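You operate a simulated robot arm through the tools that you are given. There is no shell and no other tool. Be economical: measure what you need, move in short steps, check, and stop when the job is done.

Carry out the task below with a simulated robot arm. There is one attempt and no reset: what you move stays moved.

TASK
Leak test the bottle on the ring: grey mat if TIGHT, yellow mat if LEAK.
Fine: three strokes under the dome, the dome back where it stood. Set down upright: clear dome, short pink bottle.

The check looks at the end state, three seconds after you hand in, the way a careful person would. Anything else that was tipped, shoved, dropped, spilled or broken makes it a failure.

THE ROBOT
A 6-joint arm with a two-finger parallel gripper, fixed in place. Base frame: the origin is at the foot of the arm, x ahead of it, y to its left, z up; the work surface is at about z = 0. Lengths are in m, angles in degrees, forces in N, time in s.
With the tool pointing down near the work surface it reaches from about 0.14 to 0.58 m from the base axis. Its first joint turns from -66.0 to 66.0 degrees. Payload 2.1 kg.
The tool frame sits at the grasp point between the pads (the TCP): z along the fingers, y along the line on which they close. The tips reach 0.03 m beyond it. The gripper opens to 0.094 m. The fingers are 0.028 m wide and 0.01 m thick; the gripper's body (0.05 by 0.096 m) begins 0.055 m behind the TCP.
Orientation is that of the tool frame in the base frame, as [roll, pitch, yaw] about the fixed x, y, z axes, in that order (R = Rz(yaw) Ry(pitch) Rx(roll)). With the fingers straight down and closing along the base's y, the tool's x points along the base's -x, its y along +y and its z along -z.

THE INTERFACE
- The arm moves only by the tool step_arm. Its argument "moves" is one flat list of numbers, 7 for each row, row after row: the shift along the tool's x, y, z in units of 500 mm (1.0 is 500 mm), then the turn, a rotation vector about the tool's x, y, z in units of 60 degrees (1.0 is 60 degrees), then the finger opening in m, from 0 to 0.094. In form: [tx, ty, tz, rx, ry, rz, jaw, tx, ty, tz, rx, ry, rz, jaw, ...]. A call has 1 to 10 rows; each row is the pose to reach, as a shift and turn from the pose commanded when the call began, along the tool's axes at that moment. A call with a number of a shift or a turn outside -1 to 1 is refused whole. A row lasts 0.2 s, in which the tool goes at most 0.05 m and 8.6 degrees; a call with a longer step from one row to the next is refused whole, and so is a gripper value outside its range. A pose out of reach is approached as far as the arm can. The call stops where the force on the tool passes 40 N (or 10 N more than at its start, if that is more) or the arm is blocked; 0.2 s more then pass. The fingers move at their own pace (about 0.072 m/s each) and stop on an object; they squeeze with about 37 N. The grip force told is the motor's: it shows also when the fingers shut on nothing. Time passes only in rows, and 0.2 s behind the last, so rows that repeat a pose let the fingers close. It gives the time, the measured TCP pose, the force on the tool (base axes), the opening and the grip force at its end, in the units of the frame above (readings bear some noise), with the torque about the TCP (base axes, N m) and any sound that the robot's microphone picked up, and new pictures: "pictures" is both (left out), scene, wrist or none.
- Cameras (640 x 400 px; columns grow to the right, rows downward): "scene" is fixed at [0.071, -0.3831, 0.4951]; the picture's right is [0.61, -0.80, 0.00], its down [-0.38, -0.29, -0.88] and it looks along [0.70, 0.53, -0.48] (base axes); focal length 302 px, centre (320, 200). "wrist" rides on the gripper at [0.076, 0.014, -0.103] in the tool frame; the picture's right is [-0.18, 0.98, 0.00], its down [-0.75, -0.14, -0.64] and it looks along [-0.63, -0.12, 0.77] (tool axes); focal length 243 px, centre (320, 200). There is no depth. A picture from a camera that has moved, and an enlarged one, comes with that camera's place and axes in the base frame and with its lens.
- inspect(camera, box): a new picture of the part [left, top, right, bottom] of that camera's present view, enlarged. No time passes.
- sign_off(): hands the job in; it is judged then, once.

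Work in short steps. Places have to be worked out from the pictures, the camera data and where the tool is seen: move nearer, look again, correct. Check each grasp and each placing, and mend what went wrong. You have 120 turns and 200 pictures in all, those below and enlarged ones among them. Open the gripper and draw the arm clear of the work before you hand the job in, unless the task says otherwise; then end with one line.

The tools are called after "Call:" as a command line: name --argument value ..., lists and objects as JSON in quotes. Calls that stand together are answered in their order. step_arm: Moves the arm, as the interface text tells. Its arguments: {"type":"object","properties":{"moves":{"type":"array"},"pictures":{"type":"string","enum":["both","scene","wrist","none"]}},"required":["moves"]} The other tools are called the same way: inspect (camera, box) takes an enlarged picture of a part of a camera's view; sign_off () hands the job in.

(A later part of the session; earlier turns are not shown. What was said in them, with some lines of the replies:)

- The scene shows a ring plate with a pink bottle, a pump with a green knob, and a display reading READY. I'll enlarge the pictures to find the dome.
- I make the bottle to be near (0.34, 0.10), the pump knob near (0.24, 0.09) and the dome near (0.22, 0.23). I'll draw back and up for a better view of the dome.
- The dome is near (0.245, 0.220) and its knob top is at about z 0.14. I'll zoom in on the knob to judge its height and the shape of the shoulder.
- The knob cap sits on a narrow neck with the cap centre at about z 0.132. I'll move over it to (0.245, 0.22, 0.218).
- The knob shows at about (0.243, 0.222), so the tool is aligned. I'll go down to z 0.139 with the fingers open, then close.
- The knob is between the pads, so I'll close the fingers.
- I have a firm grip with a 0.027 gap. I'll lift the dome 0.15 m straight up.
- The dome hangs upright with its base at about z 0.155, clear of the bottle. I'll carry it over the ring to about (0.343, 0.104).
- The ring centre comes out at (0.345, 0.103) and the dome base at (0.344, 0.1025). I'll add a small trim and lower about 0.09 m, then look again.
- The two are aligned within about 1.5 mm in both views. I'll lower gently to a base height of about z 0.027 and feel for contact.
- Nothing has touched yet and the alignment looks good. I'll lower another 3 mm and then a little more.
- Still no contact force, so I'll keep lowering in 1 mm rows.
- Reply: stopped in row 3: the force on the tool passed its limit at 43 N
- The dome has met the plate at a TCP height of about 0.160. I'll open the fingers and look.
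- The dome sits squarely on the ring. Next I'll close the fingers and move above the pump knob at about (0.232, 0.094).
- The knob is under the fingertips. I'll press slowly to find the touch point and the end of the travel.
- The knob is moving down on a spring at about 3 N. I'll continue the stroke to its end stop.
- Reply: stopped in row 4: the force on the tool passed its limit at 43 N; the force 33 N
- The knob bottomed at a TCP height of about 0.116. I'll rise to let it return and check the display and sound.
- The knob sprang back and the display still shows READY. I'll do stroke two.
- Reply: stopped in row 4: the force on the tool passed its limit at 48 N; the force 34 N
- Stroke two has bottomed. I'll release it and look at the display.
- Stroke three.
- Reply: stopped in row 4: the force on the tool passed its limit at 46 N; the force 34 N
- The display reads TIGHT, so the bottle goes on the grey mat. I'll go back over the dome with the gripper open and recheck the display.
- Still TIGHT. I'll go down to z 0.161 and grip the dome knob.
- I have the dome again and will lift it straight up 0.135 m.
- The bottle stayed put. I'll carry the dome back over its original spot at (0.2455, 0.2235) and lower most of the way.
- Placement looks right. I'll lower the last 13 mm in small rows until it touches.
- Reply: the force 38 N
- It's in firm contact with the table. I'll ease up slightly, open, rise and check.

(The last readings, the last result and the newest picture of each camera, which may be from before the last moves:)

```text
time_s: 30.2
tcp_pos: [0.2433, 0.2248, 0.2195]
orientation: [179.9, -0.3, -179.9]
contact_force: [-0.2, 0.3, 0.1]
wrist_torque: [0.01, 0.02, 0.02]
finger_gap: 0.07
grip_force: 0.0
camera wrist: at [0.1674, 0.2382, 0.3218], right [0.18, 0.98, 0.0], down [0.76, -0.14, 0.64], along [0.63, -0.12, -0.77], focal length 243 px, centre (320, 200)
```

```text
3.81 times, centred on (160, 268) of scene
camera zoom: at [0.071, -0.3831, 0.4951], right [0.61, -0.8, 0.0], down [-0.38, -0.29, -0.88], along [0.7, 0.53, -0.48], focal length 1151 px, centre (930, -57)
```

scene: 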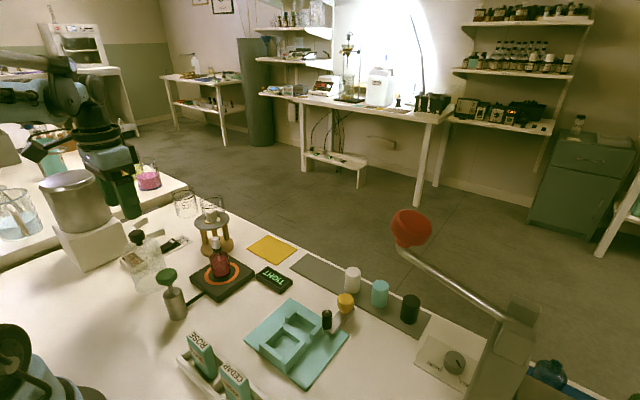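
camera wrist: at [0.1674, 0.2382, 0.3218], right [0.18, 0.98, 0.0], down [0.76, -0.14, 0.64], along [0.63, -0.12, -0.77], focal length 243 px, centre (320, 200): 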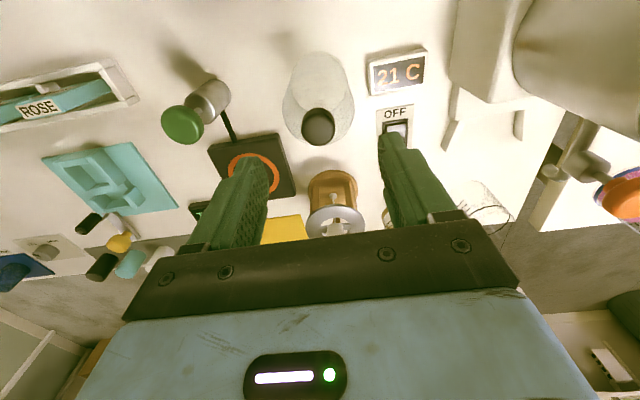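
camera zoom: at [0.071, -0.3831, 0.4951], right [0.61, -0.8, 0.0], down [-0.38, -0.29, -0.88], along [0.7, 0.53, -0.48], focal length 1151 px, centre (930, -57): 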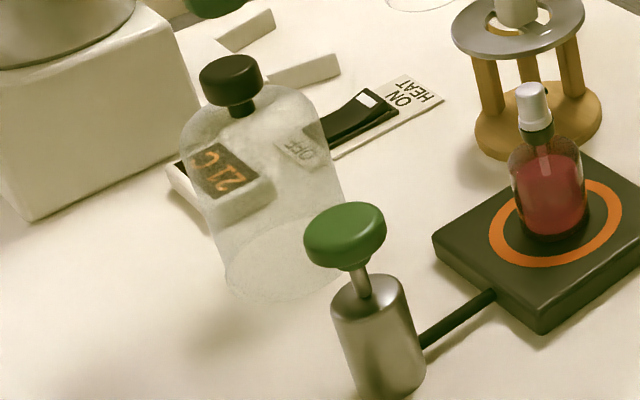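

The dome is back within about 2 mm and upright. Now I'll move above the bottle and locate it.

Call:
step_arm --moves '[-0.05, -0.06, 0, 0, 0, 0, 0.08, -0.1, -0.12, 0, 0, 0, 0, 0.08, -0.15, -0.18, 0, 0, 0, 0, 0.08, -0.199, -0.238, 0, 0, 0, 0, 0.08, -0.199, -0.238, 0, 0, 0, 0, 0.08]'

Call:
inspect --camera "wrist" --box '[100, 30, 400, 220]'

```text
time_s: 31.4
tcp_pos: [0.3429, 0.1065, 0.2191]
orientation: [179.9, -0.3, -179.8]
contact_force: [0.6, 0.5, -0.2]
wrist_torque: [-0.01, -0.02, 0.0]
finger_gap: 0.0801
grip_force: 0.1
camera wrist: at [0.2667, 0.1194, 0.3214], right [0.18, 0.98, 0.0], down [0.76, -0.14, 0.64], along [0.63, -0.12, -0.77], focal length 243 px, centre (320, 200)
```

scene: 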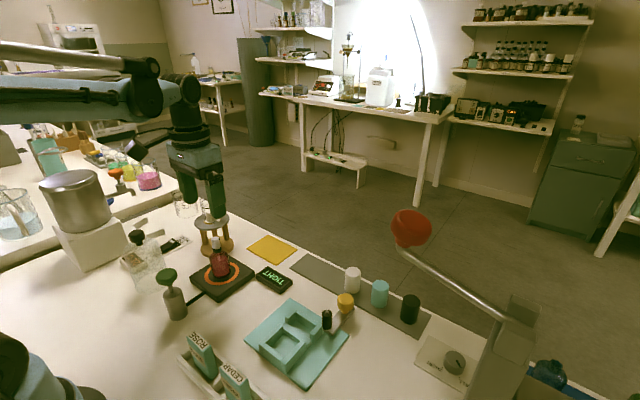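
wrist: 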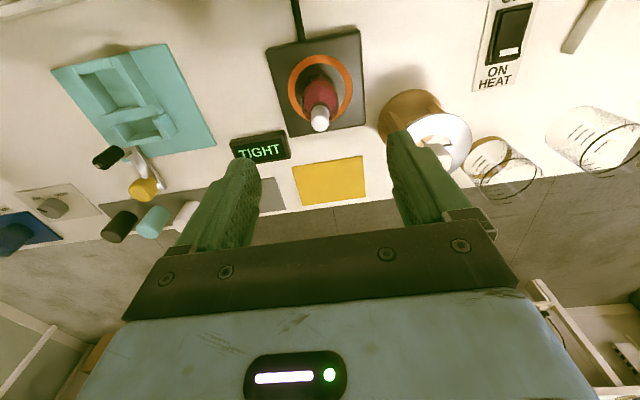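

```text
2.11 times, centred on (250, 125) of wrist
camera zoom: at [0.2667, 0.1194, 0.3214], right [0.18, 0.98, 0.0], down [0.76, -0.14, 0.64], along [0.63, -0.12, -0.77], focal length 511 px, centre (467, 358)
```

zoom: 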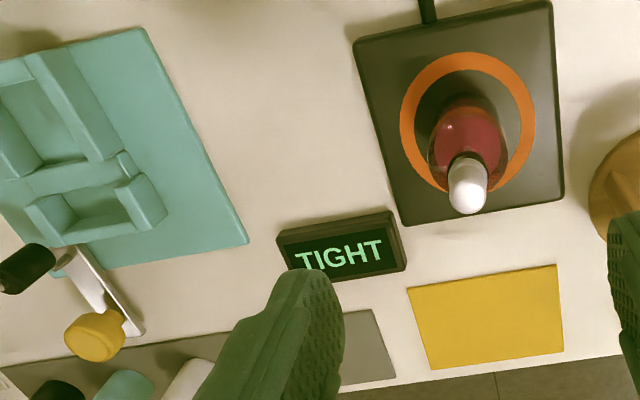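

I make the bottle to be at (0.346, 0.104). I'll lower the open fingers around it in two stages.

Call:
step_arm --moves '[-0.004, -0.001, 0.08, 0, 0, 0, 0.075, -0.004, -0.001, 0.16, 0, 0, 0, 0.075, -0.004, -0.001, 0.22, 0, 0, 0, 0.075, -0.004, -0.001, 0.22, 0, 0, 0, 0.075]' --pictures "wrist"

Call:
inspect --camera "scene" --box '[170, 190, 270, 310]'

```text
time_s: 32.4
tcp_pos: [0.3466, 0.1055, 0.1064]
orientation: [179.8, -0.3, -179.9]
contact_force: [-0.4, 0.0, 0.1]
wrist_torque: [0.02, 0.03, -0.02]
finger_gap: 0.075
grip_force: 0.1
camera wrist: at [0.2707, 0.1186, 0.2093], right [0.18, 0.98, 0.0], down [0.76, -0.14, 0.64], along [0.63, -0.12, -0.77], focal length 243 px, centre (320, 200)
```

wrist: 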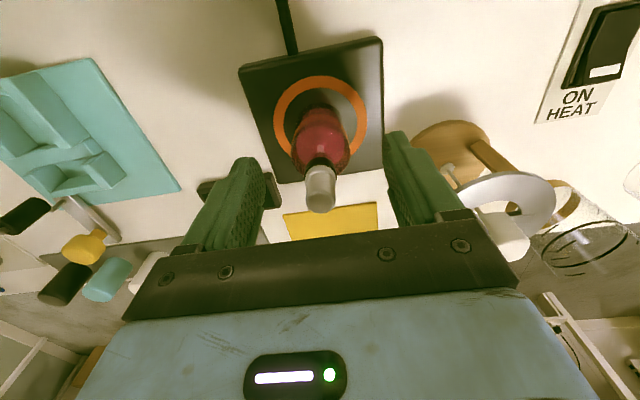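

```text
3.33 times, centred on (220, 250) of scene
camera zoom: at [0.071, -0.3831, 0.4951], right [0.61, -0.8, 0.0], down [-0.38, -0.29, -0.88], along [0.7, 0.53, -0.48], focal length 1007 px, centre (653, 33)
```

zoom: 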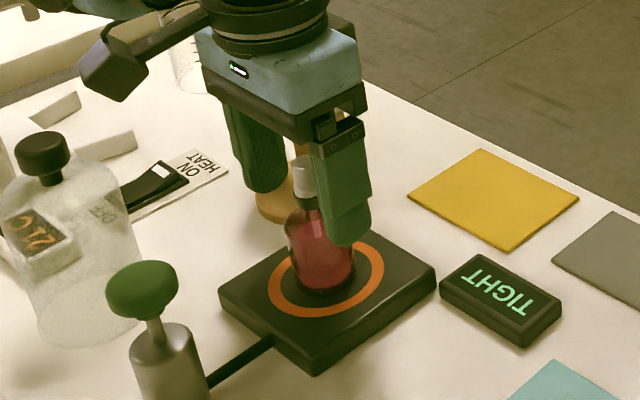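

The bottle is centred between the fingers. I'll go down to z of about 0.072, which keeps the palm above the cap, then close.

Call:
step_arm --moves '[0, -0.001, 0.03, 0, 0, 0, 0.075, 0, -0.001, 0.055, 0, 0, 0, 0.075, 0, -0.001, 0.068, 0, 0, 0, 0.075, 0, -0.001, 0.068, 0, 0, 0, 0.03, 0, -0.001, 0.068, 0, 0, 0, 0.03, 0, -0.001, 0.068, 0, 0, 0, 0.03]' --pictures "wrist"

Call:
inspect --camera "scene" --box '[170, 190, 270, 310]'

```text
time_s: 33.8
tcp_pos: [0.3464, 0.102, 0.0739]
orientation: [179.9, -0.3, -179.9]
contact_force: [-0.7, -0.1, -0.7]
wrist_torque: [0.02, 0.0, 0.0]
finger_gap: 0.0401
grip_force: 36.6
camera wrist: at [0.2701, 0.1169, 0.1763], right [0.18, 0.98, 0.0], down [0.76, -0.14, 0.64], along [0.63, -0.12, -0.77], focal length 243 px, centre (320, 200)
```

wrist: 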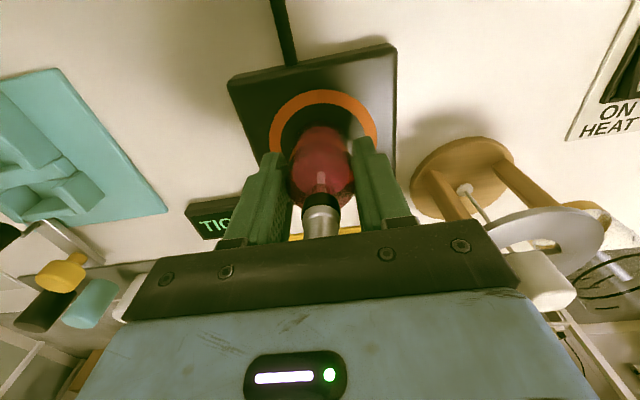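

```text
3.33 times, centred on (220, 250) of scene
camera zoom: at [0.071, -0.3831, 0.4951], right [0.61, -0.8, 0.0], down [-0.38, -0.29, -0.88], along [0.7, 0.53, -0.48], focal length 1007 px, centre (653, 33)
```

zoom: 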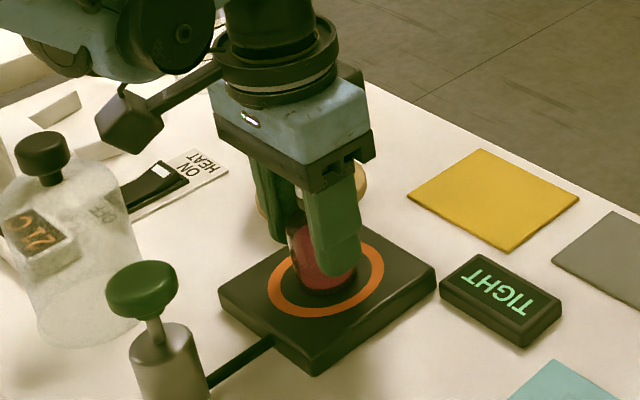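

The grip is secure with a 0.040 gap. I'll lift the bottle and examine the grey mat.

Call:
step_arm --moves '[0, 0, -0.03, 0, 0, 0, 0.03, 0, 0, -0.1, 0, 0, 0, 0.03, 0, 0, -0.17, 0, 0, 0, 0.03, 0, 0, -0.22, 0, 0, 0, 0.03, 0, 0, -0.22, 0, 0, 0, 0.03]'

Call:
inspect --camera "scene" --box '[240, 220, 440, 350]'

Call:
inspect --camera "wrist" --box '[80, 100, 320, 240]'

```text
time_s: 35.0
tcp_pos: [0.3463, 0.1036, 0.1843]
orientation: [179.9, -0.3, -179.9]
contact_force: [-0.2, -0.9, -0.5]
wrist_torque: [-0.03, 0.02, 0.03]
finger_gap: 0.0401
grip_force: 37.3
camera wrist: at [0.2701, 0.1166, 0.2874], right [0.18, 0.98, 0.0], down [0.76, -0.14, 0.64], along [0.63, -0.12, -0.77], focal length 243 px, centre (320, 200)
```

scene: 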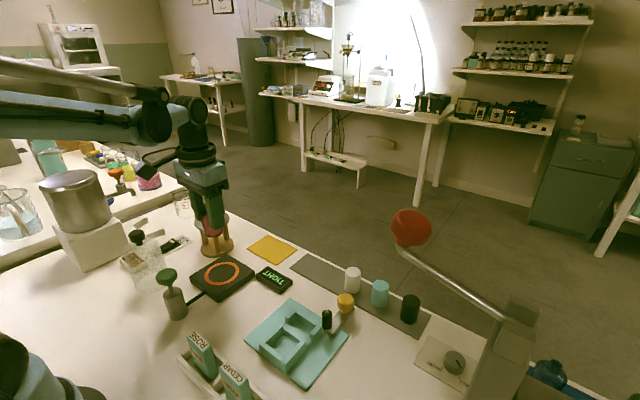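
wrist: 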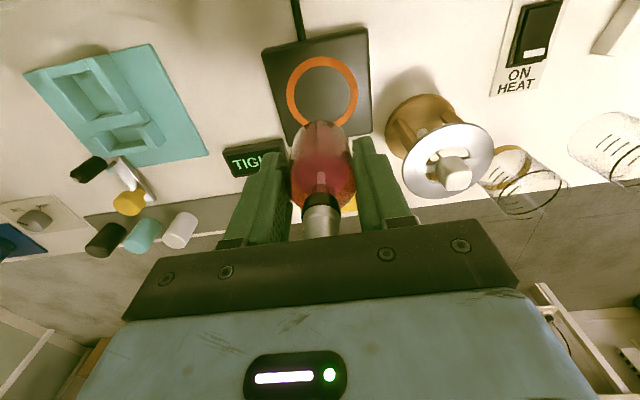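

```text
3.08 times, centred on (340, 285) of scene
camera zoom: at [0.071, -0.3831, 0.4951], right [0.61, -0.8, 0.0], down [-0.38, -0.29, -0.88], along [0.7, 0.53, -0.48], focal length 930 px, centre (258, -62)
```

zoom: 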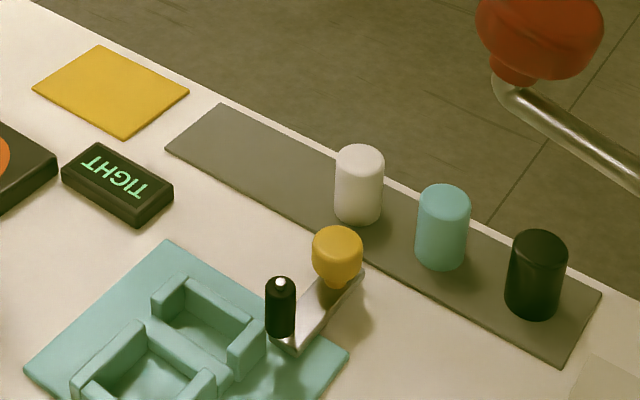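

```text
2.67 times, centred on (200, 170) of wrist
camera zoom: at [0.2701, 0.1166, 0.2874], right [0.18, 0.98, 0.0], down [0.76, -0.14, 0.64], along [0.63, -0.12, -0.77], focal length 647 px, centre (640, 280)
```

zoom: 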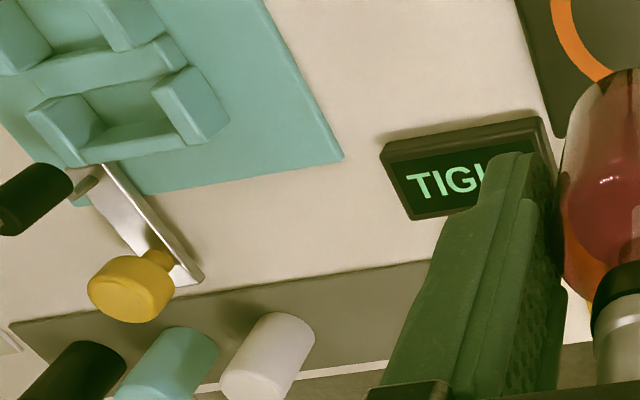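

It's one continuous grey mat, and the end near the yellow mat is free. I'll carry the bottle to (0.505, -0.045), staying high.

Call:
step_arm --moves '[-0.053, -0.05, 0, 0, 0, 0, 0.03, -0.106, -0.1, 0, 0, 0, 0, 0.03, -0.159, -0.15, 0, 0, 0, 0, 0.03, -0.212, -0.2, 0, 0, 0, 0, 0.03, -0.265, -0.25, 0, 0, 0, 0, 0.03, -0.318, -0.298, 0, 0, 0, 0, 0.03, -0.318, -0.298, 0.07, 0, 0, 0, 0.03, -0.318, -0.298, 0.12, 0, 0, 0, 0.03, -0.318, -0.298, 0.12, 0, 0, 0, 0.03]'

Call:
inspect --camera "scene" --box '[240, 200, 440, 330]'

```text
time_s: 37.0
tcp_pos: [0.5034, -0.0464, 0.1221]
orientation: [179.9, -0.3, -179.9]
contact_force: [0.1, 0.2, -0.6]
wrist_torque: [-0.01, 0.0, -0.02]
finger_gap: 0.04
grip_force: 37.4
camera wrist: at [0.4275, -0.0327, 0.2242], right [0.18, 0.98, 0.0], down [0.76, -0.14, 0.64], along [0.63, -0.12, -0.77], focal length 243 px, centre (320, 200)
```

scene: 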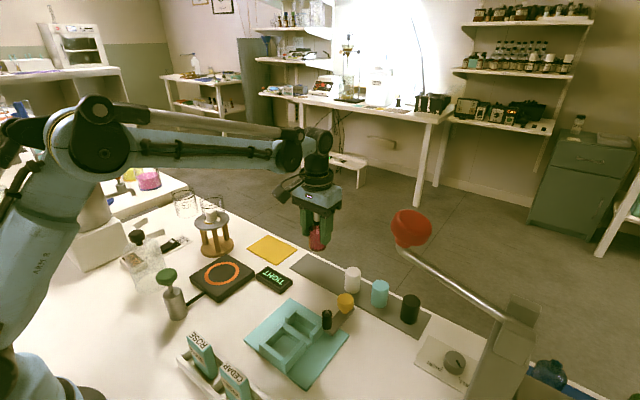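
wrist: 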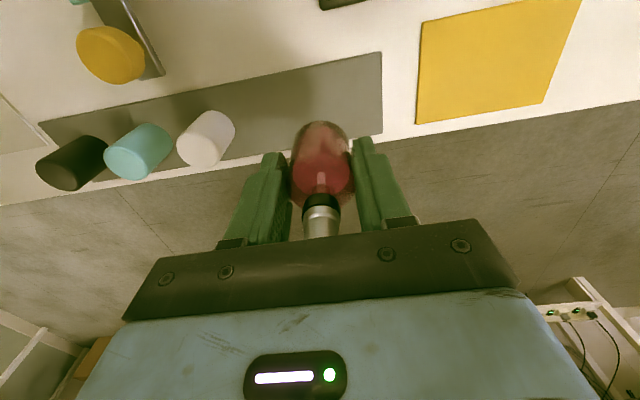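

```text
3.08 times, centred on (340, 265) of scene
camera zoom: at [0.071, -0.3831, 0.4951], right [0.61, -0.8, 0.0], down [-0.38, -0.29, -0.88], along [0.7, 0.53, -0.48], focal length 930 px, centre (258, 0)
```

zoom: 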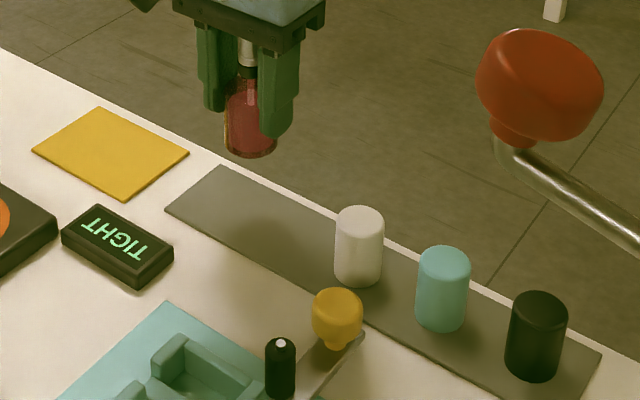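

The bottle is over the mat centre line (x 0.468–0.540). I'll lower it to just above the mat.

Call:
step_arm --moves '[0, 0, 0.05, 0, 0, 0, 0.03, 0, 0, 0.095, 0, 0, 0, 0.03, 0, 0, 0.12, 0, 0, 0, 0.03, 0, 0, 0.13, 0, 0, 0, 0.03, 0, 0, 0.13, 0, 0, 0, 0.03]' --pictures "none"

Call:
inspect --camera "scene" --box '[240, 200, 440, 330]'

```text
time_s: 38.2
tcp_pos: [0.5039, -0.0457, 0.0572]
orientation: [179.9, -0.3, -179.9]
contact_force: [-0.4, -1.0, 9.8]
wrist_torque: [-0.13, 0.03, 0.0]
finger_gap: 0.0404
grip_force: 37.1
```

```text
3.08 times, centred on (340, 265) of scene
camera zoom: at [0.0709, -0.3831, 0.4951], right [0.61, -0.8, 0.0], down [-0.38, -0.29, -0.88], along [0.7, 0.53, -0.48], focal length 930 px, centre (258, 0)
```

zoom: 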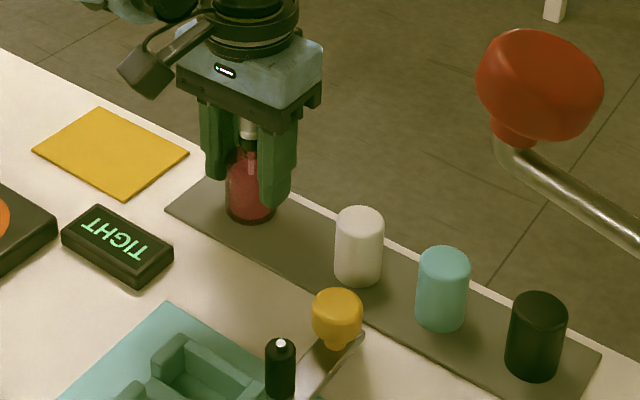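

It touches the mat at about 10 N. I'll open and rise straight up past the cap.

Call:
step_arm --moves '[0, 0, 0, 0, 0, 0, 0.065, 0, 0, 0, 0, 0, 0, 0.065, 0, 0, 0, 0, 0, 0, 0.065, 0, 0, -0.05, 0, 0, 0, 0.065, 0, 0, -0.12, 0, 0, 0, 0.065, 0, 0, -0.2, 0, 0, 0, 0.065, 0, 0, -0.28, 0, 0, 0, 0.065, 0, 0, -0.28, 0, 0, 0, 0.065]'

Call:
inspect --camera "scene" --box '[240, 200, 440, 330]'

```text
time_s: 40.0
tcp_pos: [0.5057, -0.0447, 0.1994]
orientation: [179.9, -0.2, -179.9]
contact_force: [-0.4, 0.3, 0.4]
wrist_torque: [-0.01, 0.0, 0.01]
finger_gap: 0.0649
grip_force: 0.0
camera wrist: at [0.4291, -0.0317, 0.301], right [0.18, 0.98, 0.0], down [0.76, -0.14, 0.64], along [0.63, -0.12, -0.77], focal length 243 px, centre (320, 200)
```

scene: 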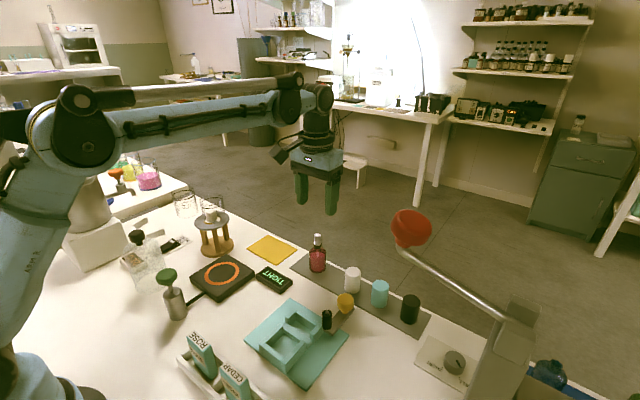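
wrist: 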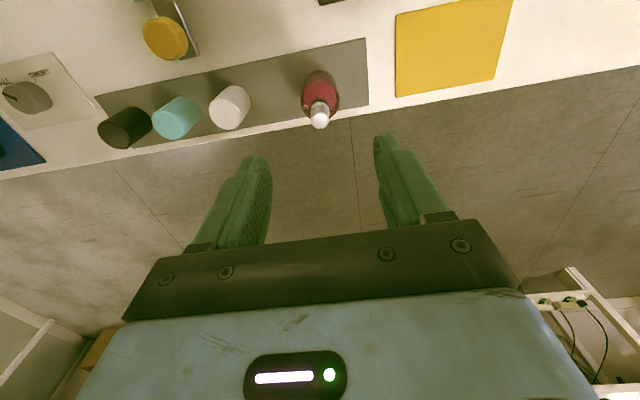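

```text
3.08 times, centred on (340, 265) of scene
camera zoom: at [0.071, -0.3831, 0.4951], right [0.61, -0.8, 0.0], down [-0.38, -0.29, -0.88], along [0.7, 0.53, -0.48], focal length 930 px, centre (258, 0)
```

zoom: 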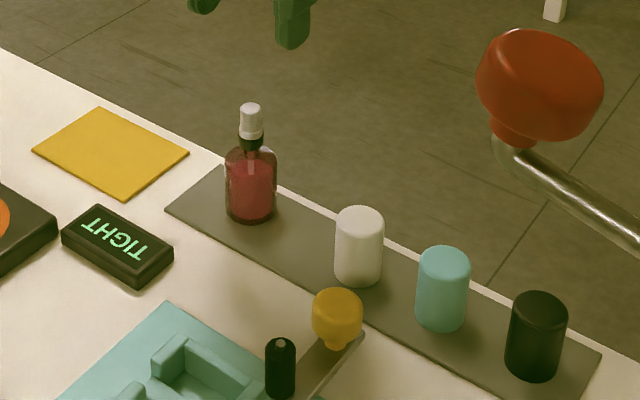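

The bottle stands upright, fully on the grey mat. I'll draw the arm up and back, clear of the work.

Call:
step_arm --moves '[0, 0, -0.09, 0, 0, 0, 0.09, 0, 0, -0.18, 0, 0, 0, 0.09, 0.06, 0.05, -0.22, 0, 0, 0, 0.09, 0.13, 0.1, -0.24, 0, 0, 0, 0.09, 0.2, 0.15, -0.26, 0, 0, 0, 0.09, 0.27, 0.2, -0.28, 0, 0, 0, 0.09, 0.34, 0.24, -0.3, 0, 0, 0, 0.09, 0.34, 0.24, -0.3, 0, 0, 0, 0.09]'

```text
time_s: 41.8
tcp_pos: [0.3374, 0.0768, 0.3505]
orientation: [179.8, -0.2, -179.8]
contact_force: [0.4, -0.8, 0.8]
wrist_torque: [0.01, 0.0, 0.04]
finger_gap: 0.09
grip_force: 0.0
camera wrist: at [0.2606, 0.0894, 0.4534], right [0.18, 0.98, 0.0], down [0.76, -0.14, 0.64], along [0.63, -0.12, -0.77], focal length 243 px, centre (320, 200)
```

scene: 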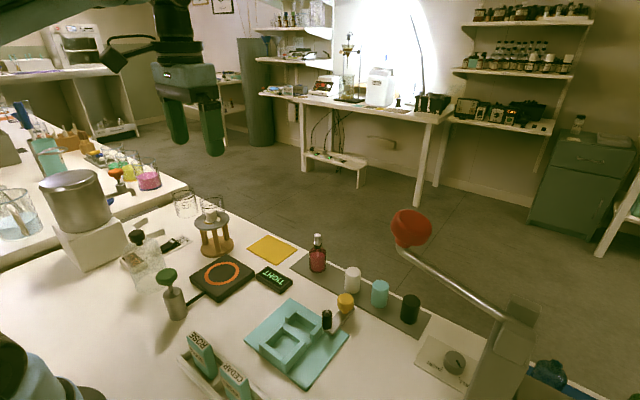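
wrist: 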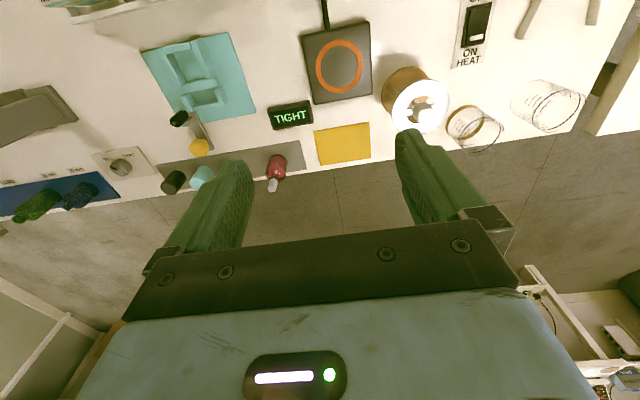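

The arm is clear. One last look at the stand and dome before I hand in.

Call:
inspect --camera "scene" --box '[100, 180, 300, 330]'

Call:
inspect --camera "wrist" --box '[360, 40, 560, 170]'

```text
2.67 times, centred on (200, 255) of scene
camera zoom: at [0.071, -0.3831, 0.4951], right [0.61, -0.8, 0.0], down [-0.38, -0.29, -0.88], along [0.7, 0.53, -0.48], focal length 806 px, centre (640, 53)
```

zoom: 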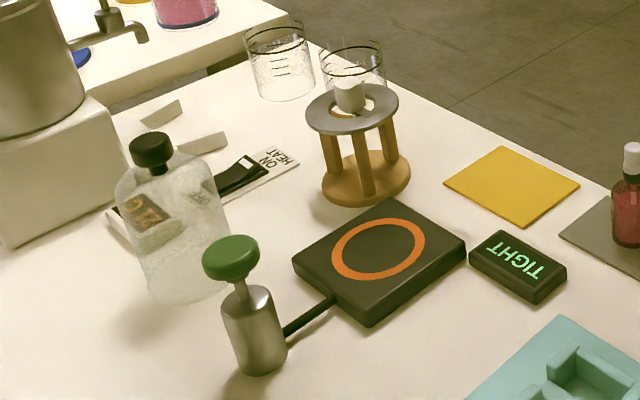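

```text
3.08 times, centred on (460, 105) of wrist
camera zoom: at [0.2606, 0.0894, 0.4534], right [0.18, 0.98, 0.0], down [0.76, -0.14, 0.64], along [0.63, -0.12, -0.77], focal length 746 px, centre (-111, 492)
```

zoom: 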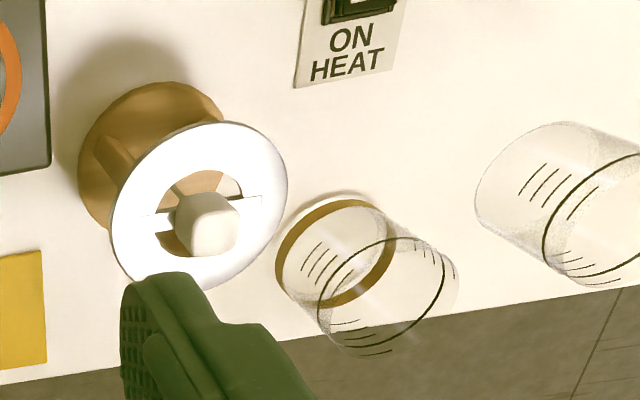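

Everything else is where it was: the stand is unchanged and the dome is back in place. I'm handing in now.

Call:
sign_off

```text
The job is handed in.
```

The bottle tested TIGHT after three strokes and now stands upright on the grey mat, and the dome is back upright within about 2 mm of where it stood.
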